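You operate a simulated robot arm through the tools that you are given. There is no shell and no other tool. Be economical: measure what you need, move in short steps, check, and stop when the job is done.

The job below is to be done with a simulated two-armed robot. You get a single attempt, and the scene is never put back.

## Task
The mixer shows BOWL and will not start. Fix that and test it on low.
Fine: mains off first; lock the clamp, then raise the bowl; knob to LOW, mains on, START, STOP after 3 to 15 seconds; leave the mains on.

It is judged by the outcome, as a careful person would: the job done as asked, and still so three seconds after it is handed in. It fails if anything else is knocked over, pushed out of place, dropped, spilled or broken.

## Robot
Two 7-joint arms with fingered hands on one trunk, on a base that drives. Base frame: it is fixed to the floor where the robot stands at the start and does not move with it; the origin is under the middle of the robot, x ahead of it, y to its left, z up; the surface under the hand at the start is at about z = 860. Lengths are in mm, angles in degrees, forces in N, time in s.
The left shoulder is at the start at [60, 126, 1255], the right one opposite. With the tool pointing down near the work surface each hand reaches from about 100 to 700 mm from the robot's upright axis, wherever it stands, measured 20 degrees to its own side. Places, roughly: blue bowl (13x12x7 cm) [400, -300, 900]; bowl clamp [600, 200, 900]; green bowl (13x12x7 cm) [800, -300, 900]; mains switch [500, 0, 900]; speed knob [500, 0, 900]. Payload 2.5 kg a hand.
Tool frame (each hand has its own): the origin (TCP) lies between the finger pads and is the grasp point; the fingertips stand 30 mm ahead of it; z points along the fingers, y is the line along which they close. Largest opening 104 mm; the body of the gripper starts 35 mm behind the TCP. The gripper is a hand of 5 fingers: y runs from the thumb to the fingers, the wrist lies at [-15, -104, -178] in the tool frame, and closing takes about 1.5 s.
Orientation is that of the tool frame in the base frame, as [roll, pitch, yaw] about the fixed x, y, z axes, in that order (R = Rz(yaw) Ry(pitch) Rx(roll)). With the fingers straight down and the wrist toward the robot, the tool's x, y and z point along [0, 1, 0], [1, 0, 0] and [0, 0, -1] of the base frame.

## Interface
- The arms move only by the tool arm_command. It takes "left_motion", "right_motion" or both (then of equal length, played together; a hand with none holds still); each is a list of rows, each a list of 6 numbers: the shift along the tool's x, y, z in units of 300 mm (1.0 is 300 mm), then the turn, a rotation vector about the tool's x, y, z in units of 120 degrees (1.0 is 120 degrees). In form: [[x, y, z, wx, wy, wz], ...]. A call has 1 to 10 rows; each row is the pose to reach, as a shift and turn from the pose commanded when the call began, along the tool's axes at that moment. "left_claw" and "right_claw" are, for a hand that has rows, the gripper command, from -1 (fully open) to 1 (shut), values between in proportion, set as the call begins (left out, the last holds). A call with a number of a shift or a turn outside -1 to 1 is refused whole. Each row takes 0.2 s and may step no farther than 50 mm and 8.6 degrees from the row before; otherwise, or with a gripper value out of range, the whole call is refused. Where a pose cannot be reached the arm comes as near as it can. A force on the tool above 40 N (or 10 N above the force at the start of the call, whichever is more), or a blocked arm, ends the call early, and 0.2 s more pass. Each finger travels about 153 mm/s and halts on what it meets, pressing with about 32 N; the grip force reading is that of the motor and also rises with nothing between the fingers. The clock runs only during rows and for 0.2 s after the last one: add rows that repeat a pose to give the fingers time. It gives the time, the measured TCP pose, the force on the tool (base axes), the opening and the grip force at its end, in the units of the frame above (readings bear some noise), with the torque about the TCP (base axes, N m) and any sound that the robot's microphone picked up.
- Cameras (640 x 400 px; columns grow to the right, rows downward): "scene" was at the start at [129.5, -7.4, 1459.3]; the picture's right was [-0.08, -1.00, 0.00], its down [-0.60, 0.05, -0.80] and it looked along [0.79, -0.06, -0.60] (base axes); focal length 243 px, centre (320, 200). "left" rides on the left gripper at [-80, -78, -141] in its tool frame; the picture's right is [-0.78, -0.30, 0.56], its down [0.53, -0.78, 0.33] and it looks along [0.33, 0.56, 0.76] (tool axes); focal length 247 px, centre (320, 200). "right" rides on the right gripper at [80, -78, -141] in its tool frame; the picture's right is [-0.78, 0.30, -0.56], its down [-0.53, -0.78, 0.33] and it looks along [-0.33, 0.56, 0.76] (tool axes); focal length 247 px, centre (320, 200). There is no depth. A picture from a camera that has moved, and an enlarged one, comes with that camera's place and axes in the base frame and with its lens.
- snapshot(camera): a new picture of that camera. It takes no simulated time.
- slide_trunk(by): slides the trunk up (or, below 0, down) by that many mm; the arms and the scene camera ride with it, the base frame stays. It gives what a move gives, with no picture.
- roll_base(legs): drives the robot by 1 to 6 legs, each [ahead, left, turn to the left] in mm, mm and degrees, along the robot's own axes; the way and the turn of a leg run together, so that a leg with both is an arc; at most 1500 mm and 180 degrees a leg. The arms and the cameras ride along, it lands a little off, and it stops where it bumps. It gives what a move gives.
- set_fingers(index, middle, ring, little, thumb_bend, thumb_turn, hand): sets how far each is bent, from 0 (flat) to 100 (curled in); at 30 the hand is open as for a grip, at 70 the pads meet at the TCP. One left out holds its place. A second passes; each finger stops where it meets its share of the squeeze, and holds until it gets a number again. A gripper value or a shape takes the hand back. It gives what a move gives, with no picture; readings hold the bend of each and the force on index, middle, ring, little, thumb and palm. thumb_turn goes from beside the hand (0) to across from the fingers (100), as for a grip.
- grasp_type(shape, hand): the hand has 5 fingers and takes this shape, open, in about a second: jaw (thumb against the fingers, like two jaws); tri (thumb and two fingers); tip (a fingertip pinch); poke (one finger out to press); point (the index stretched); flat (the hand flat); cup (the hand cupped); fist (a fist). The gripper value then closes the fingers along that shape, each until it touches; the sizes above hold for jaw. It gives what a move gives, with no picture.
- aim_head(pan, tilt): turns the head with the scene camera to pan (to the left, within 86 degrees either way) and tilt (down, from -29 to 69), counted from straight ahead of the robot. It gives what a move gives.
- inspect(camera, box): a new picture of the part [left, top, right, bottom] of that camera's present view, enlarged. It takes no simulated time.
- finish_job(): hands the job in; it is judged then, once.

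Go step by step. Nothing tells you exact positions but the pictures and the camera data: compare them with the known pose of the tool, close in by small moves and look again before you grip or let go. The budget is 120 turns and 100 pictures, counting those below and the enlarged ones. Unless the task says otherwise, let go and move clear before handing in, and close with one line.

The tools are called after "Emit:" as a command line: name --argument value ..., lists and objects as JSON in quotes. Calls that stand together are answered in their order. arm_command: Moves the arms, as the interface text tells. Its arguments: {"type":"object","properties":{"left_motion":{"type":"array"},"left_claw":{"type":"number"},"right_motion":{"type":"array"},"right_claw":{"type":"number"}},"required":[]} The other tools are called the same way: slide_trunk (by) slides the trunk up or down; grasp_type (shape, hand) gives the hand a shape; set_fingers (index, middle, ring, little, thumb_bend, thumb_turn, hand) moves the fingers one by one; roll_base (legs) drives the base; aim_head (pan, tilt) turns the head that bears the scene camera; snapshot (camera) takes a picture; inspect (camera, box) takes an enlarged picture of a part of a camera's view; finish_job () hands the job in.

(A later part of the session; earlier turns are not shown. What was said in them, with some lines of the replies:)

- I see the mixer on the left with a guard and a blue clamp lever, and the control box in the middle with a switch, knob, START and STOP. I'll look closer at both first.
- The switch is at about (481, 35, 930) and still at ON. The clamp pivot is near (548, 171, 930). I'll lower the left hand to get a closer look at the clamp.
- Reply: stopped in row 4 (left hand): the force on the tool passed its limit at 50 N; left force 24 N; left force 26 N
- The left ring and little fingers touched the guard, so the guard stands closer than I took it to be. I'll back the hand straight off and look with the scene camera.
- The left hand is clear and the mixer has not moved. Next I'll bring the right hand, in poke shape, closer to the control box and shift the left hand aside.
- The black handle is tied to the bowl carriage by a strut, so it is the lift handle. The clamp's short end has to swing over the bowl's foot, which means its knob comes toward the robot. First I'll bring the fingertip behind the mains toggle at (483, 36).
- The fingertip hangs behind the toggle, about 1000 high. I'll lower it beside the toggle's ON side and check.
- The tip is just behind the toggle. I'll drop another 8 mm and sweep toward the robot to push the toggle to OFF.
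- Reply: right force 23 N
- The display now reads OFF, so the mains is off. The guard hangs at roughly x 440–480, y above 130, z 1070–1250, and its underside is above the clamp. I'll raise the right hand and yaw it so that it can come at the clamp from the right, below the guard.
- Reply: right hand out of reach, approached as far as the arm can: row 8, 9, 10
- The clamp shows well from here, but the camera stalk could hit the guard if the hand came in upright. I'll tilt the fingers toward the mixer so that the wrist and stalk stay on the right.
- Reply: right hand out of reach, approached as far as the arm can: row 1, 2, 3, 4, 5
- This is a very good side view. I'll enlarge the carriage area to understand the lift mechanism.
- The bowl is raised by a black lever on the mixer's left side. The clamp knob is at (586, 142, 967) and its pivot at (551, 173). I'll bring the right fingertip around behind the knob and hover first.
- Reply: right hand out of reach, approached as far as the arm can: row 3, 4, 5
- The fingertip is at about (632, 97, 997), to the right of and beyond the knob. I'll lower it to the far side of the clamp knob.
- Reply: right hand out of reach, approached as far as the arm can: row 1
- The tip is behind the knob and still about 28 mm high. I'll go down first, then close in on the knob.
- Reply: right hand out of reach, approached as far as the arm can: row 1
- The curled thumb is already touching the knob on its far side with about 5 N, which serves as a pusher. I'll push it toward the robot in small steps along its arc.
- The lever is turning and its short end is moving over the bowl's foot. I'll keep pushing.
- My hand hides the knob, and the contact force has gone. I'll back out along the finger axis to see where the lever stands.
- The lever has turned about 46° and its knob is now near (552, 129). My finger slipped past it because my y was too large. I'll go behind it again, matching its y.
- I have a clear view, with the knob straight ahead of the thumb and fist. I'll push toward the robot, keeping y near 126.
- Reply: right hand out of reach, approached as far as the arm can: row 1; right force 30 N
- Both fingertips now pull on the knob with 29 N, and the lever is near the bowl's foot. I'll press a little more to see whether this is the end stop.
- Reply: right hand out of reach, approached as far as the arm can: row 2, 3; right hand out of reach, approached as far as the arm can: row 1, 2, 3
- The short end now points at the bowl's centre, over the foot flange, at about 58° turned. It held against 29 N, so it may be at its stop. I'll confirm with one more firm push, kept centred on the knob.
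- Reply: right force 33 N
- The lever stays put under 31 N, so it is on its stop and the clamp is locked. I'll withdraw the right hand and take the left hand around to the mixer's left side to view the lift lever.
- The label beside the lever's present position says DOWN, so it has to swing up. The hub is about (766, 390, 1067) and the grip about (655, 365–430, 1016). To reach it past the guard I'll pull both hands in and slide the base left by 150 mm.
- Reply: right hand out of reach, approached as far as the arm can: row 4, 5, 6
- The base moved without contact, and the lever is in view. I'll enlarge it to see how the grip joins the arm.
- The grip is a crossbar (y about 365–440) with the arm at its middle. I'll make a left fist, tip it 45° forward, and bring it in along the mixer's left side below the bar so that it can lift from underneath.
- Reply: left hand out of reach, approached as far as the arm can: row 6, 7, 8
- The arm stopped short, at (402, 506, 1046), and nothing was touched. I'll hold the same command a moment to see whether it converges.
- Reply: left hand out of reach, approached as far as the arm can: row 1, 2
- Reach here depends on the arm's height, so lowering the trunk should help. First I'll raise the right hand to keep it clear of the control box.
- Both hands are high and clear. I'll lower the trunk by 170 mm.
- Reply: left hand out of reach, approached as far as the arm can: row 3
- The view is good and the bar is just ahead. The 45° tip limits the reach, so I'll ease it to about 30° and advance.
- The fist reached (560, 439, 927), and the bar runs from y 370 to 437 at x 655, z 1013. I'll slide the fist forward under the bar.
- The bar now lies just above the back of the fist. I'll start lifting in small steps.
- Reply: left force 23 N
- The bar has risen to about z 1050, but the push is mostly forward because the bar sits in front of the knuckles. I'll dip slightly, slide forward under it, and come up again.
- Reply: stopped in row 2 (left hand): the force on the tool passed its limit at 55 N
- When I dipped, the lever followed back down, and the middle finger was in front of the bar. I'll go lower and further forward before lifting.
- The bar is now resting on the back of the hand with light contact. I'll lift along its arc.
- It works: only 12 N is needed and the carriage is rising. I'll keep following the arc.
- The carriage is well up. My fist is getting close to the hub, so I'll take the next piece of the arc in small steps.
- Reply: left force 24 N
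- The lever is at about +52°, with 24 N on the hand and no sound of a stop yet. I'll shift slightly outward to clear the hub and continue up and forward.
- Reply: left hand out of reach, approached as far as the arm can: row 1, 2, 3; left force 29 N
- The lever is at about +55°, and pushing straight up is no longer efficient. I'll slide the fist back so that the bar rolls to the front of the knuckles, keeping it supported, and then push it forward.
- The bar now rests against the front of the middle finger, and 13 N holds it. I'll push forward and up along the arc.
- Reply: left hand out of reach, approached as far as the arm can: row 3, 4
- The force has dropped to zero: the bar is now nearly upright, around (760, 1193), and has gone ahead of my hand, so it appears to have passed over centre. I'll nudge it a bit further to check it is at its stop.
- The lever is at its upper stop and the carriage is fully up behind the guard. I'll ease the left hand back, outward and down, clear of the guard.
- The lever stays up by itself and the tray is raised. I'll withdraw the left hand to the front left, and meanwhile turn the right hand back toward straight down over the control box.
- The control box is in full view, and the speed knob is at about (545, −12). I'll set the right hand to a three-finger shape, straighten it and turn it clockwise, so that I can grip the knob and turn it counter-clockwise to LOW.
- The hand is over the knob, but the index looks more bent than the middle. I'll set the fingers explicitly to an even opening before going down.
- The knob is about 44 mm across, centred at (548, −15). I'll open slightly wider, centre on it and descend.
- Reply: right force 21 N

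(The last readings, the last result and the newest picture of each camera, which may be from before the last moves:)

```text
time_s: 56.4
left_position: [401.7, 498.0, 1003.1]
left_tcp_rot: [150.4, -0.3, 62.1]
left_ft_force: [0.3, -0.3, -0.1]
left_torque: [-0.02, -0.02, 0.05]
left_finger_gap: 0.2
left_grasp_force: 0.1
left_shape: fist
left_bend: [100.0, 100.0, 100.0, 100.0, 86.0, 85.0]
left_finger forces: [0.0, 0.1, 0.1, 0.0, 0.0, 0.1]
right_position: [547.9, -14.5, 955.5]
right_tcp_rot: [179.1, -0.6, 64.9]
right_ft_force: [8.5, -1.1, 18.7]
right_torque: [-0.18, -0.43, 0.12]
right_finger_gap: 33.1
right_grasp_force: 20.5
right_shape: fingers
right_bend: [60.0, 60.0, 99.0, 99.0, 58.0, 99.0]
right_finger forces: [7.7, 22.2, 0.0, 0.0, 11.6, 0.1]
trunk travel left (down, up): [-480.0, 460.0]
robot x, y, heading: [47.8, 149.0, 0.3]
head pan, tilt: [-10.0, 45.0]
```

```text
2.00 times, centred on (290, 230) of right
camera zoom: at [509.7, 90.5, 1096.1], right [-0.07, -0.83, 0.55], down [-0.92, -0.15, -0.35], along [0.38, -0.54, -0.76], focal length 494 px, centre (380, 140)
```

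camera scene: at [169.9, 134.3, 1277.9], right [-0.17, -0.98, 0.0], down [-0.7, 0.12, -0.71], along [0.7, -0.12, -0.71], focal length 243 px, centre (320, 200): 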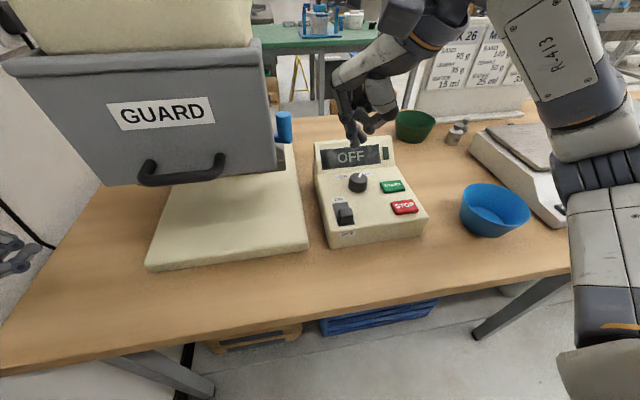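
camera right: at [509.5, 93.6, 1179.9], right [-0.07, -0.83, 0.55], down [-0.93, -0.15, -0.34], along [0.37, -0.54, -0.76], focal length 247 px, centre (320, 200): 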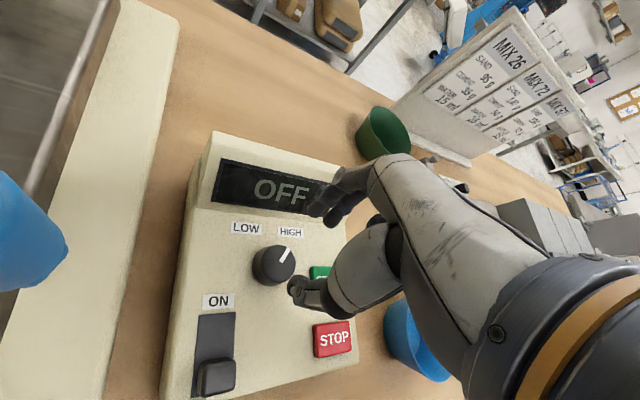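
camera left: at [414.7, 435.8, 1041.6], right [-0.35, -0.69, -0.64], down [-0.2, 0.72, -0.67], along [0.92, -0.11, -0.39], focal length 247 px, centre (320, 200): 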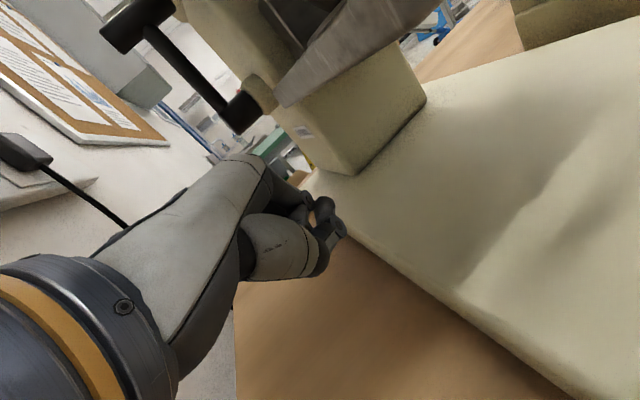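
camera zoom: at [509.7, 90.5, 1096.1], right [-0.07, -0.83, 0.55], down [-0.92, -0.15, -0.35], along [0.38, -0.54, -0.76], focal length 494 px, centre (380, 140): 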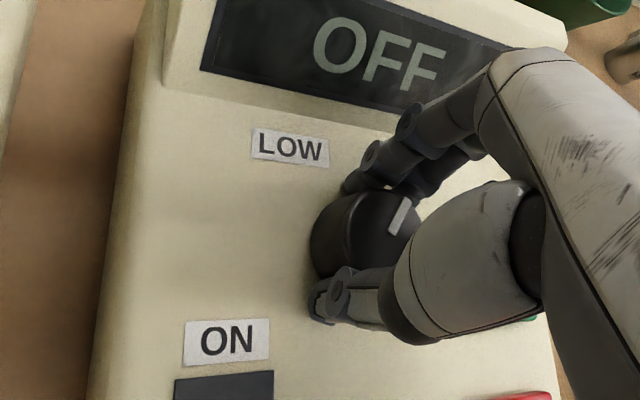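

The knob is gripped between thumb and two fingers. I'll turn it counter-clockwise.

Emit:
arm_command --right_motion '[[0, 0, -0.006, 0, 0, -0.068], [0, 0, -0.006, 0, 0, -0.137], [0, 0, -0.006, 0, 0, -0.206], [0, 0, -0.006, 0, 0, -0.275], [0, 0, -0.006, 0, 0, -0.344], [0, 0, -0.006, 0, 0, -0.413], [0, 0, -0.006, 0, 0, -0.482], [0, 0, -0.006, 0, 0, -0.55]]'

Emit:
snapshot --camera "right"

```text
time_s: 58.2
left_position: [401.0, 498.7, 1002.0]
left_tcp_rot: [150.4, -0.4, 62.1]
left_ft_force: [-0.8, 0.4, -0.3]
left_torque: [0.0, -0.01, 0.04]
left_finger_gap: 0.0
left_grasp_force: 0.1
left_shape: fist
left_bend: [100.0, 100.0, 100.0, 100.0, 86.0, 85.0]
left_finger forces: [0.1, 0.0, 0.0, 0.0, 0.1, 0.0]
right_position: [547.7, -12.1, 955.7]
right_tcp_rot: [179.2, 0.2, 125.7]
right_ft_force: [0.1, 4.5, 13.0]
right_torque: [0.13, -0.13, -0.06]
right_finger_gap: 33.2
right_grasp_force: 18.6
right_shape: fingers
right_bend: [60.0, 62.0, 99.0, 99.0, 58.0, 97.0]
right_finger forces: [8.1, 15.8, 0.1, 0.0, 13.9, 0.0]
right hand out of reach, approached as far as the arm can: row 8
trunk travel left (down, up): [-480.0, 460.0]
robot x, y, heading: [45.2, 151.3, -0.1]
head pan, tilt: [-10.0, 45.0]
```

```text
13 pictures are left
camera right: at [436.5, 5.6, 1095.1], right [0.69, -0.46, 0.56], down [-0.31, -0.89, -0.34], along [0.66, 0.06, -0.75], focal length 247 px, centre (320, 200)
```

right: 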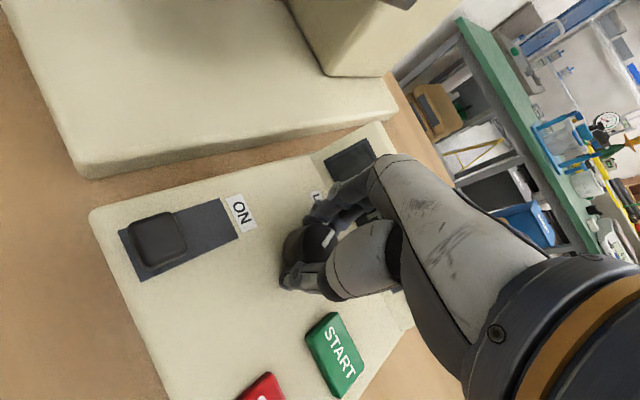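

Turned about 60° by the wrist; the pointer seems to be partway. I'll open, lift, turn the hand back and check the pointer.

Emit:
set_fingers --hand "right" --index 42 --middle 42 --thumb_bend 42

Emit:
arm_command --right_motion '[[0, 0, -0.1, 0, 0, 0], [0, 0, -0.12, 0, 0, 0.065], [0, 0, -0.12, 0, 0, 0.13], [0, 0, -0.12, 0, 0, 0.195], [0, 0, -0.12, 0, 0, 0.26], [0, 0, -0.12, 0, 0, 0.325], [0, 0, -0.12, 0, 0, 0.39], [0, 0, -0.12, 0, 0, 0.455], [0, 0, -0.12, 0, 0, 0.51]]'

Emit:
inspect --camera "right" --box '[180, 130, 400, 330]'

```text
time_s: 59.2
left_position: [401.1, 498.5, 1002.6]
left_tcp_rot: [150.5, -0.3, 61.9]
left_ft_force: [0.1, 0.6, -0.1]
left_torque: [-0.01, 0.01, -0.02]
left_finger_gap: 0.2
left_grasp_force: 0.0
left_shape: fist
left_bend: [100.0, 100.0, 100.0, 100.0, 86.0, 85.0]
left_finger forces: [0.1, 0.0, 0.0, 0.0, 0.0, 0.0]
right_position: [547.9, -13.9, 953.9]
right_tcp_rot: [179.2, 0.2, 125.6]
right_ft_force: [-2.9, -1.9, 6.8]
right_torque: [0.05, -0.19, -0.02]
right_finger_gap: 72.6
right_grasp_force: 3.4
right_shape: fingers
right_bend: [42.0, 45.0, 99.0, 99.0, 42.0, 97.0]
right_finger forces: [0.0, 6.8, 0.0, 0.0, 0.0, 0.1]
trunk travel left (down, up): [-480.0, 460.0]
robot x, y, heading: [43.7, 147.1, -0.0]
head pan, tilt: [-10.0, 45.0]
```

```text
time_s: 61.2
left_position: [402.6, 498.0, 1002.2]
left_tcp_rot: [150.5, -0.4, 62.1]
left_ft_force: [1.0, -0.9, 1.4]
left_torque: [-0.01, -0.02, 0.03]
left_finger_gap: 0.2
left_grasp_force: 0.1
left_shape: fist
left_bend: [100.0, 100.0, 100.0, 100.0, 86.0, 85.0]
left_finger forces: [0.0, 0.0, 0.0, 0.0, 0.1, 0.0]
right_position: [547.3, -14.8, 991.3]
right_tcp_rot: [179.5, -0.6, 64.2]
right_ft_force: [-0.7, -0.8, 0.1]
right_torque: [0.03, 0.02, -0.02]
right_finger_gap: 72.7
right_grasp_force: 0.0
right_shape: fingers
right_bend: [42.0, 42.0, 99.0, 99.0, 42.0, 97.0]
right_finger forces: [0.0, 0.0, 0.1, 0.1, 0.0, 0.0]
trunk travel left (down, up): [-480.0, 460.0]
robot x, y, heading: [47.9, 148.1, -0.0]
head pan, tilt: [-10.0, 45.0]
```

```text
2.00 times, centred on (290, 230) of right
camera zoom: at [511.4, 90.1, 1131.6], right [-0.08, -0.83, 0.55], down [-0.93, -0.14, -0.34], along [0.36, -0.54, -0.76], focal length 494 px, centre (380, 140)
```

zoom: 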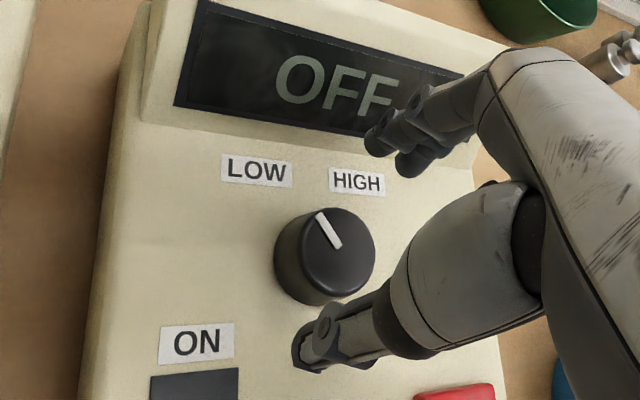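

Emit:
inspect --camera "scene" --box '[320, 140, 410, 230]'

```text
4.44 times, centred on (365, 185) of scene
camera zoom: at [169.9, 134.3, 1277.8], right [-0.17, -0.98, 0.0], down [-0.7, 0.12, -0.71], along [0.7, -0.12, -0.71], focal length 1079 px, centre (120, 267)
```

zoom: 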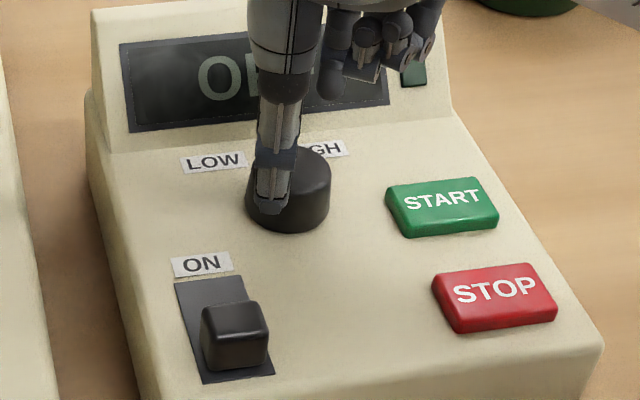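

The thumb hides the knob from the scene camera. I'll lift, switch to poke, move toward the mains switch, and then verify the pointer from a clear view.

Emit:
arm_command --right_motion '[[0, 0, -0.1, 0, 0, 0], [0, 0, -0.2, 0, 0, 0]]'

Emit:
grasp_type --shape "poke" --hand "right"

Emit:
arm_command --right_motion '[[-0.004, -0.137, 0, 0, 0, 0], [-0.008, -0.273, 0.0, 0, 0, 0], [-0.012, -0.41, 0.05, 0, 0, 0]]'

Emit:
inspect --camera "right" --box '[160, 20, 460, 260]'

```text
time_s: 61.8
left_position: [401.9, 497.8, 1001.1]
left_tcp_rot: [150.4, -0.4, 62.2]
left_ft_force: [0.1, 0.1, -0.2]
left_torque: [0.01, -0.01, 0.0]
left_finger_gap: 0.2
left_grasp_force: 0.0
left_shape: fist
left_bend: [100.0, 100.0, 100.0, 100.0, 86.0, 85.0]
left_finger forces: [0.0, 0.1, 0.0, 0.0, 0.1, 0.0]
right_position: [546.3, -15.0, 1050.1]
right_tcp_rot: [179.4, -0.5, 64.3]
right_ft_force: [0.7, 0.0, -0.1]
right_torque: [0.04, 0.0, 0.01]
right_finger_gap: 72.6
right_grasp_force: 0.2
right_shape: fingers
right_bend: [42.0, 42.0, 99.0, 99.0, 42.0, 97.0]
right_finger forces: [0.0, 0.0, 0.0, 0.0, 0.0, 0.1]
trunk travel left (down, up): [-480.0, 460.0]
robot x, y, heading: [49.1, 148.2, -0.1]
head pan, tilt: [-10.0, 45.0]
```

```text
time_s: 62.7
left_position: [401.6, 497.7, 1003.4]
left_tcp_rot: [150.4, -0.4, 62.1]
left_ft_force: [0.6, 0.5, -0.5]
left_torque: [0.05, 0.0, 0.01]
left_finger_gap: 0.0
left_grasp_force: 0.0
left_shape: fist
left_bend: [100.0, 100.0, 100.0, 100.0, 86.0, 85.0]
left_finger forces: [0.0, 0.1, 0.1, 0.0, 0.0, 0.1]
right_position: [545.3, -15.3, 1048.9]
right_tcp_rot: [179.6, -0.5, 64.4]
right_ft_force: [-0.1, 0.1, -0.1]
right_torque: [0.01, -0.01, 0.02]
right_finger_gap: 0.0
right_grasp_force: 0.0
right_shape: poke
right_bend: [70.0, 70.0, 99.0, 99.0, 100.0, 100.0]
right_finger forces: [0.0, 0.1, 0.1, 0.0, 0.1, 0.0]
trunk travel left (down, up): [-480.0, 460.0]
robot x, y, heading: [49.0, 150.4, -0.1]
head pan, tilt: [-10.0, 45.0]
```

```text
time_s: 63.5
left_position: [401.2, 496.8, 1002.1]
left_tcp_rot: [150.6, -0.4, 62.1]
left_ft_force: [0.3, 0.3, 0.5]
left_torque: [0.0, 0.0, 0.02]
left_finger_gap: 0.0
left_grasp_force: 0.2
left_shape: fist
left_bend: [100.0, 100.0, 100.0, 100.0, 86.0, 85.0]
left_finger forces: [0.1, 0.0, 0.0, 0.0, 0.0, 0.0]
right_position: [432.0, 33.3, 1034.5]
right_tcp_rot: [179.5, -0.5, 64.2]
right_ft_force: [0.3, -0.2, 0.0]
right_torque: [0.01, 0.0, 0.0]
right_finger_gap: 0.0
right_grasp_force: 0.1
right_shape: poke
right_bend: [70.0, 70.0, 99.0, 99.0, 100.0, 100.0]
right_finger forces: [0.0, 0.0, 0.1, 0.1, 0.0, 0.0]
trunk travel left (down, up): [-480.0, 460.0]
robot x, y, heading: [45.2, 149.4, -0.2]
head pan, tilt: [-10.0, 45.0]
```

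```text
1.67 times, centred on (310, 140) of right
camera zoom: at [396.8, 138.3, 1176.3], right [-0.08, -0.83, 0.55], down [-0.93, -0.14, -0.34], along [0.36, -0.54, -0.76], focal length 412 px, centre (337, 300)
```

zoom: 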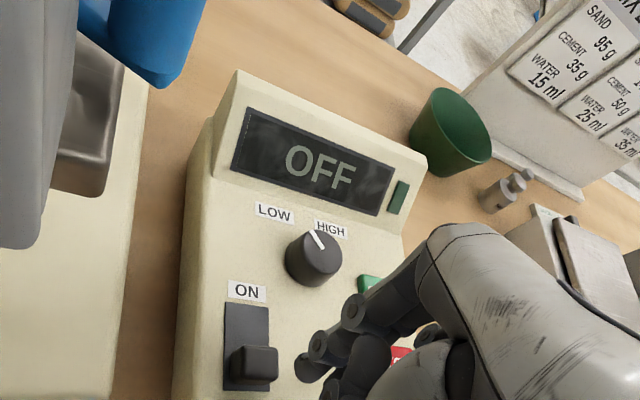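

The pointer reads about +28°, while the LOW label lies at about +38°. I'll re-grip the knob and turn it roughly 10° more.

Emit:
arm_command --right_motion '[[0.008, 0.138, -0.05, 0, 0, 0], [0.016, 0.277, -0.05, 0, 0, 0], [0.023, 0.415, -0.05, 0, 0, 0]]'

Emit:
set_fingers --hand "right" --index 42 --middle 42 --ring 99 --little 99 --thumb_bend 42 --thumb_turn 98

Emit:
arm_command --right_motion '[[0, 0, 0.1, 0, 0, 0], [0, 0, 0.2, 0, 0, 0], [0, 0, 0.3, 0, 0, 0], [0, 0, 0.3, 0, 0, 0]]'

Emit:
set_fingers --hand "right" --index 70 --middle 70 --thumb_bend 70

```text
time_s: 64.3
left_position: [402.5, 497.6, 1002.2]
left_tcp_rot: [150.4, -0.3, 62.1]
left_ft_force: [-0.7, 0.7, -0.5]
left_torque: [-0.01, -0.02, 0.02]
left_finger_gap: 0.0
left_grasp_force: 0.0
left_shape: fist
left_bend: [100.0, 100.0, 100.0, 100.0, 86.0, 85.0]
left_finger forces: [0.1, 0.0, 0.0, 0.0, 0.0, 0.1]
right_position: [551.8, -12.7, 1052.6]
right_tcp_rot: [179.6, -0.6, 64.4]
right_ft_force: [-0.6, -0.2, 0.5]
right_torque: [-0.01, -0.01, 0.02]
right_finger_gap: 0.0
right_grasp_force: 0.0
right_shape: poke
right_bend: [70.0, 70.0, 99.0, 99.0, 100.0, 100.0]
right_finger forces: [0.0, 0.0, 0.1, 0.0, 0.1, 0.0]
trunk travel left (down, up): [-480.0, 460.0]
robot x, y, heading: [45.9, 152.1, 0.3]
head pan, tilt: [-10.0, 45.0]
```

```text
time_s: 65.3
left_position: [402.4, 498.0, 1002.2]
left_tcp_rot: [150.4, -0.4, 62.2]
left_ft_force: [0.8, 0.1, 1.0]
left_torque: [0.03, 0.01, 0.0]
left_finger_gap: 0.0
left_grasp_force: 0.0
left_shape: fist
left_bend: [100.0, 100.0, 100.0, 100.0, 86.0, 85.0]
left_finger forces: [0.0, 0.0, 0.0, 0.0, 0.1, 0.1]
right_position: [550.6, -12.4, 1053.2]
right_tcp_rot: [179.5, -0.5, 64.4]
right_ft_force: [-0.1, 0.3, -0.3]
right_torque: [0.04, -0.05, 0.04]
right_finger_gap: 72.5
right_grasp_force: 0.1
right_shape: fingers
right_bend: [42.0, 42.0, 99.0, 99.0, 42.0, 97.0]
right_finger forces: [0.0, 0.0, 0.1, 0.1, 0.1, 0.0]
trunk travel left (down, up): [-480.0, 460.0]
robot x, y, heading: [48.3, 150.9, 0.0]
head pan, tilt: [-10.0, 45.0]
```

```text
time_s: 66.3
left_position: [402.2, 497.3, 1001.4]
left_tcp_rot: [150.5, -0.3, 62.0]
left_ft_force: [0.7, 0.3, -0.3]
left_torque: [-0.02, 0.01, -0.05]
left_finger_gap: 0.0
left_grasp_force: 0.0
left_shape: fist
left_bend: [100.0, 100.0, 100.0, 100.0, 86.0, 85.0]
left_finger forces: [0.0, 0.2, 0.0, 0.2, 0.0, 0.0]
right_position: [549.7, -12.7, 961.0]
right_tcp_rot: [179.5, -0.5, 64.4]
right_ft_force: [-0.4, 0.0, 0.0]
right_torque: [-0.02, 0.01, 0.0]
right_finger_gap: 72.3
right_grasp_force: 0.0
right_shape: fingers
right_bend: [42.0, 42.0, 99.0, 99.0, 42.0, 97.0]
right_finger forces: [0.0, 0.0, 0.0, 0.1, 0.0, 0.0]
trunk travel left (down, up): [-480.0, 460.0]
robot x, y, heading: [46.2, 150.9, -0.0]
head pan, tilt: [-10.0, 45.0]
```

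```text
time_s: 67.3
left_position: [401.3, 497.2, 1002.4]
left_tcp_rot: [150.5, -0.5, 62.2]
left_ft_force: [0.8, 0.2, -0.4]
left_torque: [-0.04, -0.02, -0.02]
left_finger_gap: 0.0
left_grasp_force: 0.0
left_shape: fist
left_bend: [100.0, 100.0, 100.0, 100.0, 86.0, 85.0]
left_finger forces: [0.1, 0.1, 0.0, 0.1, 0.0, 0.0]
right_position: [550.9, -12.0, 961.4]
right_tcp_rot: [179.5, -0.4, 64.4]
right_ft_force: [2.0, -0.5, -1.1]
right_torque: [0.01, -0.05, 0.0]
right_finger_gap: 29.4
right_grasp_force: 11.7
right_shape: fingers
right_bend: [62.0, 62.0, 99.0, 99.0, 58.0, 99.0]
right_finger forces: [4.9, 7.9, 0.1, 0.0, 11.1, 0.1]
trunk travel left (down, up): [-480.0, 460.0]
robot x, y, heading: [47.0, 152.5, 0.1]
head pan, tilt: [-10.0, 45.0]
```

Gripped well. I'll turn about 10° more, see whether a stop resists, then open and lift.

Emit:
arm_command --right_motion '[[0, 0, 0, 0, 0, -0.045], [0, 0, 0, 0, 0, -0.09], [0, 0, 0, 0, 0, -0.09]]'

Emit:
set_fingers --hand "right" --index 42 --middle 42 --thumb_bend 42

Emit:
arm_command --right_motion '[[0, 0, -0.1, 0, 0, 0.03], [0, 0, -0.2, 0, 0, 0.06], [0, 0, -0.3, 0, 0, 0.09]]'

Emit:
grasp_type --shape "poke" --hand "right"

Emit:
arm_command --right_motion '[[-0.004, -0.137, 0, 0, 0, 0], [-0.008, -0.273, 0.0, 0, 0, 0], [-0.012, -0.41, 0.05, 0, 0, 0]]'

Emit:
inspect --camera "right" --box '[200, 90, 380, 290]'

```text
time_s: 68.1
left_position: [401.4, 496.8, 1002.2]
left_tcp_rot: [150.4, -0.3, 62.0]
left_ft_force: [-0.2, -0.3, -0.1]
left_torque: [0.0, 0.01, 0.01]
left_finger_gap: 0.0
left_grasp_force: 0.0
left_shape: fist
left_bend: [100.0, 100.0, 100.0, 100.0, 86.0, 85.0]
left_finger forces: [0.1, 0.0, 0.0, 0.0, 0.1, 0.1]
right_position: [551.8, -13.0, 960.8]
right_tcp_rot: [179.5, -0.5, 75.2]
right_ft_force: [0.6, -1.5, -0.2]
right_torque: [-0.04, 0.04, -0.13]
right_finger_gap: 28.9
right_grasp_force: 11.8
right_shape: fingers
right_bend: [63.0, 63.0, 99.0, 99.0, 58.0, 97.0]
right_finger forces: [4.4, 6.9, 0.0, 0.1, 11.9, 0.0]
trunk travel left (down, up): [-480.0, 460.0]
robot x, y, heading: [46.3, 148.7, -0.4]
head pan, tilt: [-10.0, 45.0]
```

```text
time_s: 69.1
left_position: [401.9, 496.7, 1002.2]
left_tcp_rot: [150.5, -0.4, 62.1]
left_ft_force: [-0.9, -0.3, 0.4]
left_torque: [0.0, 0.0, 0.0]
left_finger_gap: 0.0
left_grasp_force: 0.1
left_shape: fist
left_bend: [100.0, 100.0, 100.0, 100.0, 86.0, 85.0]
left_finger forces: [0.1, 0.0, 0.1, 0.0, 0.0, 0.0]
right_position: [550.9, -11.9, 961.1]
right_tcp_rot: [179.4, -0.5, 75.3]
right_ft_force: [0.0, 0.4, -0.5]
right_torque: [-0.03, 0.0, -0.03]
right_finger_gap: 72.3
right_grasp_force: 0.0
right_shape: fingers
right_bend: [42.0, 42.0, 99.0, 99.0, 42.0, 97.0]
right_finger forces: [0.1, 0.0, 0.0, 0.1, 0.0, 0.0]
trunk travel left (down, up): [-480.0, 460.0]
robot x, y, heading: [47.6, 146.0, -0.0]
head pan, tilt: [-10.0, 45.0]
```

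```text
time_s: 69.9
left_position: [402.5, 496.4, 1000.9]
left_tcp_rot: [150.5, -0.3, 62.1]
left_ft_force: [-0.5, -0.5, 0.1]
left_torque: [0.04, 0.0, 0.0]
left_finger_gap: 0.0
left_grasp_force: 0.0
left_shape: fist
left_bend: [100.0, 100.0, 100.0, 100.0, 86.0, 85.0]
left_finger forces: [0.0, 0.0, 0.0, 0.0, 0.0, 0.0]
right_position: [549.2, -11.9, 1051.3]
right_tcp_rot: [179.4, -0.5, 64.3]
right_ft_force: [-0.4, -0.4, 0.0]
right_torque: [-0.01, 0.0, 0.05]
right_finger_gap: 72.5
right_grasp_force: 0.0
right_shape: fingers
right_bend: [42.0, 42.0, 99.0, 99.0, 42.0, 97.0]
right_finger forces: [0.0, 0.0, 0.1, 0.1, 0.0, 0.0]
trunk travel left (down, up): [-480.0, 460.0]
robot x, y, heading: [48.3, 153.5, -0.3]
head pan, tilt: [-10.0, 45.0]
```

```text
time_s: 70.8
left_position: [401.7, 496.6, 1001.9]
left_tcp_rot: [150.5, -0.4, 62.1]
left_ft_force: [0.2, 0.1, 0.5]
left_torque: [0.02, 0.01, 0.01]
left_finger_gap: 0.1
left_grasp_force: 0.0
left_shape: fist
left_bend: [100.0, 100.0, 100.0, 100.0, 86.0, 85.0]
left_finger forces: [0.0, 0.0, 0.0, 0.0, 0.0, 0.0]
right_position: [549.8, -13.1, 1050.6]
right_tcp_rot: [179.6, -0.6, 64.4]
right_ft_force: [0.9, -0.2, 0.3]
right_torque: [0.02, 0.02, -0.03]
right_finger_gap: 0.2
right_grasp_force: 0.1
right_shape: poke
right_bend: [70.0, 70.0, 99.0, 99.0, 100.0, 100.0]
right_finger forces: [0.0, 0.0, 0.0, 0.0, 0.0, 0.0]
trunk travel left (down, up): [-480.0, 460.0]
robot x, y, heading: [49.2, 152.1, 0.1]
head pan, tilt: [-10.0, 45.0]
```

```text
time_s: 71.6
left_position: [402.4, 497.3, 1002.0]
left_tcp_rot: [150.4, -0.3, 62.2]
left_ft_force: [0.0, -0.4, -0.1]
left_torque: [-0.03, -0.01, 0.01]
left_finger_gap: 0.2
left_grasp_force: 0.0
left_shape: fist
left_bend: [100.0, 100.0, 100.0, 100.0, 86.0, 85.0]
left_finger forces: [0.0, 0.0, 0.0, 0.0, 0.0, 0.1]
right_position: [435.1, 35.4, 1036.5]
right_tcp_rot: [179.4, -0.5, 64.3]
right_ft_force: [-0.2, -0.3, -0.8]
right_torque: [-0.01, 0.01, -0.01]
right_finger_gap: 0.0
right_grasp_force: 0.1
right_shape: poke
right_bend: [70.0, 70.0, 99.0, 99.0, 100.0, 100.0]
right_finger forces: [0.1, 0.0, 0.0, 0.0, 0.0, 0.0]
trunk travel left (down, up): [-480.0, 460.0]
robot x, y, heading: [46.5, 146.0, 0.0]
head pan, tilt: [-10.0, 45.0]
```

```text
2.00 times, centred on (290, 190) of right
camera zoom: at [398.3, 141.1, 1176.5], right [-0.08, -0.83, 0.55], down [-0.93, -0.14, -0.34], along [0.37, -0.54, -0.76], focal length 494 px, centre (380, 220)
```

zoom: 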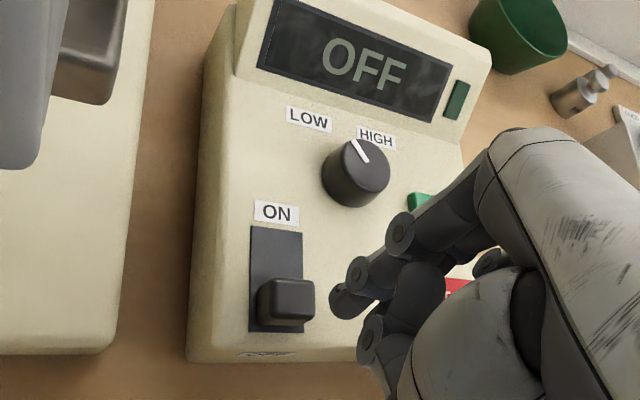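

The pointer now reads about 40°, on LOW. Next I'll switch the mains on by lowering the fingertip on the near side of the toggle and pushing it away from the robot.

Emit:
arm_command --right_motion '[[-0.02, -0.042, 0.0, 0, 0, 0], [-0.02, -0.042, 0.14, 0, 0, 0], [-0.02, -0.042, 0.265, 0, 0, 0]]'

Emit:
arm_command --right_motion '[[0.022, 0.045, 0, 0, 0, 0], [0.044, 0.09, 0, 0, 0, 0], [0.065, 0.135, 0, 0, 0, 0], [0.08, 0.165, 0, 0, 0, 0]]'

Emit:
snapshot --camera "scene"

```text
time_s: 72.4
left_position: [403.1, 495.8, 1002.2]
left_tcp_rot: [150.5, -0.4, 62.2]
left_ft_force: [-0.1, -0.1, -0.7]
left_torque: [-0.02, 0.01, -0.02]
left_finger_gap: 0.0
left_grasp_force: 0.0
left_shape: fist
left_bend: [100.0, 100.0, 100.0, 100.0, 86.0, 85.0]
left_finger forces: [0.0, 0.0, 0.0, 0.0, 0.0, 0.0]
right_position: [423.9, 37.4, 957.4]
right_tcp_rot: [179.5, -0.6, 64.3]
right_ft_force: [0.1, -0.4, -0.4]
right_torque: [0.02, 0.03, -0.01]
right_finger_gap: 0.0
right_grasp_force: 0.1
right_shape: poke
right_bend: [70.0, 70.0, 99.0, 99.0, 100.0, 100.0]
right_finger forces: [0.0, 0.0, 0.1, 0.0, 0.0, 0.0]
trunk travel left (down, up): [-480.0, 460.0]
robot x, y, heading: [47.2, 147.5, 0.1]
head pan, tilt: [-10.0, 45.0]
```

```text
time_s: 73.4
left_position: [398.5, 496.9, 1003.7]
left_tcp_rot: [150.2, -0.5, 62.0]
left_ft_force: [0.0, 0.4, 0.0]
left_torque: [0.0, -0.02, -0.01]
left_finger_gap: 0.0
left_grasp_force: 0.1
left_shape: fist
left_bend: [100.0, 100.0, 100.0, 100.0, 86.0, 85.0]
left_finger forces: [0.1, 0.1, 0.0, 0.0, 0.0, 0.1]
right_position: [475.3, 37.4, 960.4]
right_tcp_rot: [179.2, -0.7, 64.5]
right_ft_force: [-23.2, -1.3, 22.1]
right_torque: [0.0, 0.48, 0.12]
right_finger_gap: 0.0
right_grasp_force: 0.0
right_shape: poke
right_bend: [70.0, 70.0, 99.0, 99.0, 100.0, 100.0]
right_finger forces: [19.9, 13.3, 0.0, 0.0, 0.0, 0.0]
trunk travel left (down, up): [-480.0, 460.0]
robot x, y, heading: [47.4, 147.6, 0.0]
head pan, tilt: [-10.0, 45.0]
```

```text
8 pictures are left
camera scene: at [165.8, 134.4, 1278.7], right [-0.17, -0.98, 0.0], down [-0.69, 0.12, -0.71], along [0.7, -0.12, -0.7], focal length 243 px, centre (320, 200)
```

scene: 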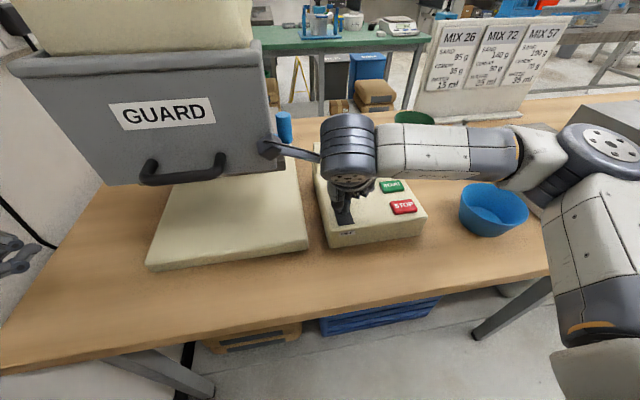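

I pushed the toggle with about 23 N. I'll lift off and move over START, then check the display.

Emit:
arm_command --right_motion '[[-0.014, -0.03, -0.067, 0, 0, 0], [-0.014, -0.03, -0.18, 0, 0, 0], [-0.083, 0.096, -0.2, 0, 0, 0], [-0.183, 0.218, -0.2, 0, 0, 0], [-0.285, 0.33, -0.17, 0, 0, 0]]'

Emit:
inspect --camera "right" --box '[80, 60, 400, 380]'

```text
time_s: 74.6
left_position: [402.0, 497.2, 1002.8]
left_tcp_rot: [150.6, -0.4, 62.0]
left_ft_force: [0.3, -0.2, 0.5]
left_torque: [-0.01, -0.02, 0.0]
left_finger_gap: 0.0
left_grasp_force: 0.1
left_shape: fist
left_bend: [100.0, 100.0, 100.0, 100.0, 86.0, 85.0]
left_finger forces: [0.0, 0.0, 0.0, 0.0, 0.1, 0.0]
right_position: [529.3, -81.8, 1004.9]
right_tcp_rot: [179.5, -0.5, 64.4]
right_ft_force: [1.0, -0.3, -0.2]
right_torque: [0.01, 0.02, 0.0]
right_finger_gap: 0.0
right_grasp_force: 0.1
right_shape: poke
right_bend: [70.0, 70.0, 99.0, 99.0, 100.0, 100.0]
right_finger forces: [0.1, 0.0, 0.0, 0.0, 0.1, 0.0]
trunk travel left (down, up): [-480.0, 460.0]
robot x, y, heading: [46.5, 148.6, 0.1]
head pan, tilt: [-10.0, 45.0]
```

```text
1.25 times, centred on (240, 220) of right
camera zoom: at [493.7, 22.7, 1145.9], right [-0.07, -0.83, 0.55], down [-0.93, -0.14, -0.34], along [0.37, -0.54, -0.76], focal length 309 px, centre (420, 175)
```

zoom: 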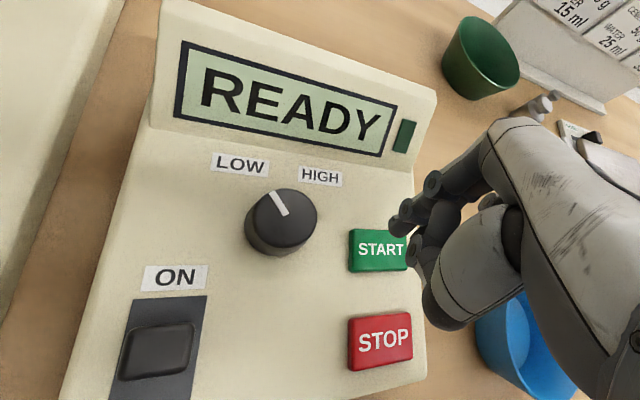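

The display reads READY with the mains on and the knob on LOW. Now I'll press START at (529, −85) and lift off.

Emit:
arm_command --right_motion '[[-0.02, 0.006, 0.08, 0, 0, 0], [-0.02, 0.006, 0.12, 0, 0, 0], [-0.02, 0.006, 0.145, 0, 0, 0], [-0.02, 0.006, 0.16, 0, 0, 0], [-0.02, 0.006, 0.1, 0, 0, 0], [-0.02, 0.006, 0.0, 0, 0, 0]]'

Emit:
inspect --camera "right" --box '[80, 60, 400, 380]'

```text
time_s: 76.0
left_position: [402.3, 496.8, 1002.4]
left_tcp_rot: [150.5, -0.3, 62.1]
left_ft_force: [0.5, -0.7, 0.2]
left_torque: [0.0, 0.0, -0.04]
left_finger_gap: 0.0
left_grasp_force: 0.0
left_shape: fist
left_bend: [100.0, 100.0, 100.0, 100.0, 86.0, 85.0]
left_finger forces: [0.1, 0.0, 0.0, 0.0, 0.0, 0.0]
right_position: [530.0, -87.1, 1004.6]
right_tcp_rot: [179.6, -0.5, 64.4]
right_ft_force: [0.3, 0.0, -0.3]
right_torque: [-0.02, 0.05, 0.01]
right_finger_gap: 0.0
right_grasp_force: 0.0
right_shape: poke
right_bend: [70.0, 70.0, 99.0, 99.0, 100.0, 100.0]
right_finger forces: [0.0, 0.0, 0.0, 0.0, 0.0, 0.0]
trunk travel left (down, up): [-480.0, 460.0]
robot x, y, heading: [46.8, 149.8, 0.0]
head pan, tilt: [-10.0, 45.0]
```

```text
1.25 times, centred on (240, 220) of right
camera zoom: at [493.5, 17.8, 1145.6], right [-0.07, -0.83, 0.55], down [-0.93, -0.14, -0.34], along [0.36, -0.54, -0.76], focal length 309 px, centre (420, 175)
```

zoom: 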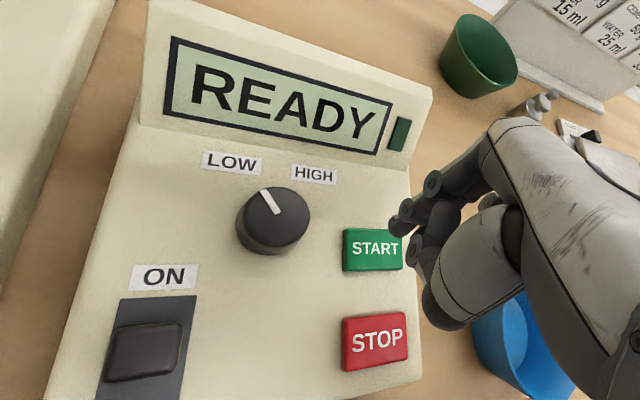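

Still READY, so the press was too shallow. I'll press deeper and hold so I can read the force.

Emit:
arm_command --right_motion '[[0, 0, 0.1, 0, 0, 0], [0, 0, 0.155, 0, 0, 0], [0, 0, 0.175, 0, 0, 0], [0, 0, 0.19, 0, 0, 0]]'

```text
time_s: 77.0
left_position: [401.4, 497.2, 1002.6]
left_tcp_rot: [150.4, -0.4, 62.0]
left_ft_force: [0.3, 0.2, 0.7]
left_torque: [-0.03, -0.03, 0.0]
left_finger_gap: 0.2
left_grasp_force: 0.1
left_shape: fist
left_bend: [100.0, 100.0, 100.0, 100.0, 86.0, 85.0]
left_finger forces: [0.0, 0.0, 0.0, 0.1, 0.1, 0.0]
right_position: [531.6, -88.4, 952.7]
right_tcp_rot: [179.1, -0.6, 64.3]
right_ft_force: [2.4, -2.7, 12.9]
right_torque: [-0.11, -0.08, 0.03]
right_finger_gap: 0.3
right_grasp_force: 0.0
right_shape: poke
right_bend: [70.0, 70.0, 99.0, 99.0, 100.0, 100.0]
right_finger forces: [8.9, 5.0, 0.1, 0.0, 0.0, 0.1]
trunk travel left (down, up): [-480.0, 460.0]
robot x, y, heading: [48.4, 148.8, -0.2]
head pan, tilt: [-10.0, 45.0]
heard: click
```

A click was heard. I'll lift, move over STOP and check the display while it runs.

Emit:
arm_command --right_motion '[[0, 0, -0.1, 0, 0, 0], [0, 0, -0.17, 0, 0, 0], [-0.048, -0.092, -0.17, 0, 0, 0], [-0.096, -0.183, -0.17, 0, 0, 0], [-0.096, -0.183, -0.17, 0, 0, 0], [-0.096, -0.183, -0.17, 0, 0, 0]]'

Emit:
snapshot --camera "right"

```text
time_s: 78.4
left_position: [402.0, 496.9, 1002.6]
left_tcp_rot: [150.5, -0.3, 62.1]
left_ft_force: [0.4, 0.1, -0.3]
left_torque: [-0.02, -0.01, 0.0]
left_finger_gap: 0.0
left_grasp_force: 0.1
left_shape: fist
left_bend: [100.0, 100.0, 100.0, 100.0, 86.0, 85.0]
left_finger forces: [0.1, 0.0, 0.0, 0.0, 0.0, 0.1]
right_position: [467.3, -89.1, 1002.2]
right_tcp_rot: [179.5, -0.6, 64.4]
right_ft_force: [0.1, -0.9, -0.7]
right_torque: [-0.01, 0.01, 0.02]
right_finger_gap: 0.0
right_grasp_force: 0.0
right_shape: poke
right_bend: [70.0, 70.0, 99.0, 99.0, 100.0, 100.0]
right_finger forces: [0.0, 0.0, 0.1, 0.1, 0.0, 0.1]
trunk travel left (down, up): [-480.0, 460.0]
robot x, y, heading: [44.7, 149.3, 0.2]
head pan, tilt: [-10.0, 45.0]
```

```text
5 pictures are left
camera right: at [431.4, 15.1, 1142.2], right [-0.08, -0.83, 0.55], down [-0.93, -0.14, -0.34], along [0.36, -0.54, -0.76], focal length 247 px, centre (320, 200)
```

right: 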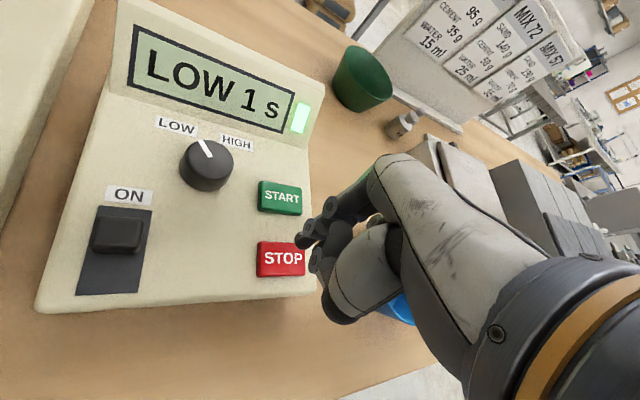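

It is running: LOW, 1 s. I'll wait a few seconds over STOP.

Emit:
arm_command --right_motion '[[0, 0, 0, 0, 0, 0], [0, 0, 0, 0, 0, 0], [0, 0, 0, 0, 0, 0], [0, 0, 0, 0, 0, 0], [0, 0, 0, 0, 0, 0], [0, 0, 0, 0, 0, 0], [0, 0, 0, 0, 0, 0], [0, 0, 0, 0, 0, 0], [0, 0, 0, 0, 0, 0], [0, 0, 0, 0, 0, 0]]'

Emit:
arm_command --right_motion '[[0, 0, 0, 0, 0, 0], [0, 0, 0, 0, 0, 0], [0, 0, 0, 0, 0, 0], [0, 0, 0, 0, 0, 0], [0, 0, 0.1, 0, 0, 0], [0, 0, 0.15, 0, 0, 0], [0, 0, 0.17, 0, 0, 0], [0, 0, 0.185, 0, 0, 0], [0, 0, 0.195, 0, 0, 0]]'

```text
time_s: 80.6
left_position: [402.3, 496.8, 1003.5]
left_tcp_rot: [150.5, -0.4, 62.1]
left_ft_force: [0.0, 0.3, 0.0]
left_torque: [-0.02, 0.03, 0.0]
left_finger_gap: 0.2
left_grasp_force: 0.0
left_shape: fist
left_bend: [100.0, 100.0, 100.0, 100.0, 86.0, 85.0]
left_finger forces: [0.0, 0.2, 0.1, 0.1, 0.0, 0.0]
right_position: [467.9, -89.3, 1001.2]
right_tcp_rot: [179.5, -0.5, 64.4]
right_ft_force: [0.7, 0.0, 0.1]
right_torque: [-0.01, 0.01, 0.02]
right_finger_gap: 0.0
right_grasp_force: 0.0
right_shape: poke
right_bend: [70.0, 70.0, 99.0, 99.0, 100.0, 100.0]
right_finger forces: [0.1, 0.1, 0.0, 0.1, 0.1, 0.1]
trunk travel left (down, up): [-480.0, 460.0]
robot x, y, heading: [43.9, 145.4, 0.2]
head pan, tilt: [-10.0, 45.0]
```

```text
time_s: 82.7
left_position: [401.0, 496.5, 1001.5]
left_tcp_rot: [150.4, -0.3, 62.1]
left_ft_force: [0.3, 0.3, 0.0]
left_torque: [0.0, 0.03, 0.02]
left_finger_gap: 0.0
left_grasp_force: 0.0
left_shape: fist
left_bend: [100.0, 100.0, 100.0, 100.0, 86.0, 85.0]
left_finger forces: [0.0, 0.0, 0.0, 0.0, 0.0, 0.1]
right_position: [474.3, -89.2, 950.9]
right_tcp_rot: [177.7, -1.5, 64.2]
right_ft_force: [-1.5, 1.1, 14.4]
right_torque: [0.05, 0.03, 0.0]
right_finger_gap: 0.1
right_grasp_force: 0.1
right_shape: poke
right_bend: [70.0, 70.0, 99.0, 99.0, 100.0, 100.0]
right_finger forces: [10.3, 4.1, 0.0, 0.1, 0.0, 0.0]
trunk travel left (down, up): [-480.0, 460.0]
robot x, y, heading: [46.7, 148.7, 0.1]
head pan, tilt: [-10.0, 45.0]
heard: click
stopped in row 9 (right hand): the force on the tool passed its limit at 41 N (the readings are from after the stop); the commanded pose is now the measured one
```

STOP clicked at about 5.5 s. I'll lift off, back the hand clear and check the display.

Emit:
arm_command --right_motion '[[0, 0, -0.12, 0, 0, 0], [0, -0.05, -0.25, 0, 0, 0], [-0.05, -0.1, -0.4, 0, 0, 0]]'

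Emit:
snapshot --camera "right"

Emit:
snapshot --camera "scene"

```text
time_s: 83.5
left_position: [401.7, 496.0, 1002.5]
left_tcp_rot: [150.4, -0.4, 62.1]
left_ft_force: [0.2, 0.0, -0.9]
left_torque: [0.01, 0.0, 0.02]
left_finger_gap: 0.2
left_grasp_force: 0.0
left_shape: fist
left_bend: [100.0, 100.0, 100.0, 100.0, 86.0, 85.0]
left_finger forces: [0.0, 0.0, 0.1, 0.0, 0.0, 0.1]
right_position: [435.6, -91.3, 1067.6]
right_tcp_rot: [178.3, -1.2, 64.1]
right_ft_force: [-0.7, -0.1, 0.8]
right_torque: [0.02, 0.01, -0.01]
right_finger_gap: 0.1
right_grasp_force: 0.0
right_shape: poke
right_bend: [70.0, 70.0, 99.0, 99.0, 100.0, 100.0]
right_finger forces: [0.0, 0.1, 0.1, 0.0, 0.1, 0.0]
trunk travel left (down, up): [-480.0, 460.0]
robot x, y, heading: [46.3, 148.1, 0.1]
head pan, tilt: [-10.0, 45.0]
```

```text
4 pictures are left
camera right: at [395.7, 12.7, 1207.5], right [-0.09, -0.83, 0.55], down [-0.92, -0.14, -0.37], along [0.38, -0.54, -0.75], focal length 247 px, centre (320, 200)
```

right: 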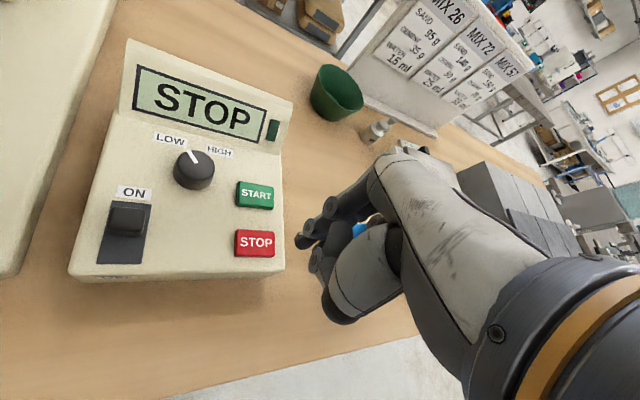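

```text
3 pictures are left
camera scene: at [169.5, 134.2, 1277.8], right [-0.17, -0.98, 0.0], down [-0.7, 0.12, -0.71], along [0.7, -0.12, -0.71], focal length 243 px, centre (320, 200)
```

scene: 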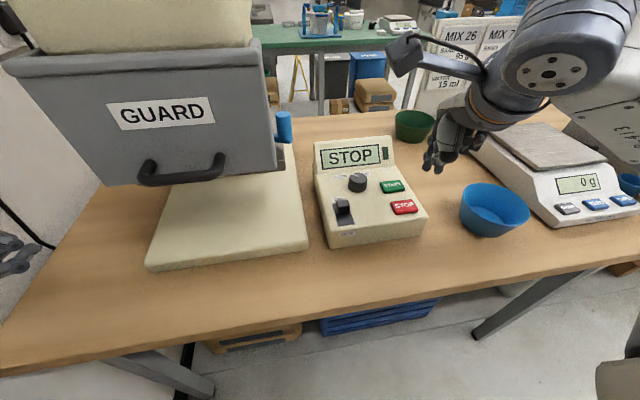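

The display shows STOP, the mains is on, the bowl is up, both hands are clear, and nothing else has been disturbed. I'm handing in.

Emit:
finish_job

```text
The job is handed in.
```

The mixer no longer shows BOWL: with the clamp locked and the bowl raised, it ran on LOW for about 5.5 seconds and stopped when I pressed STOP; the mains is still on.
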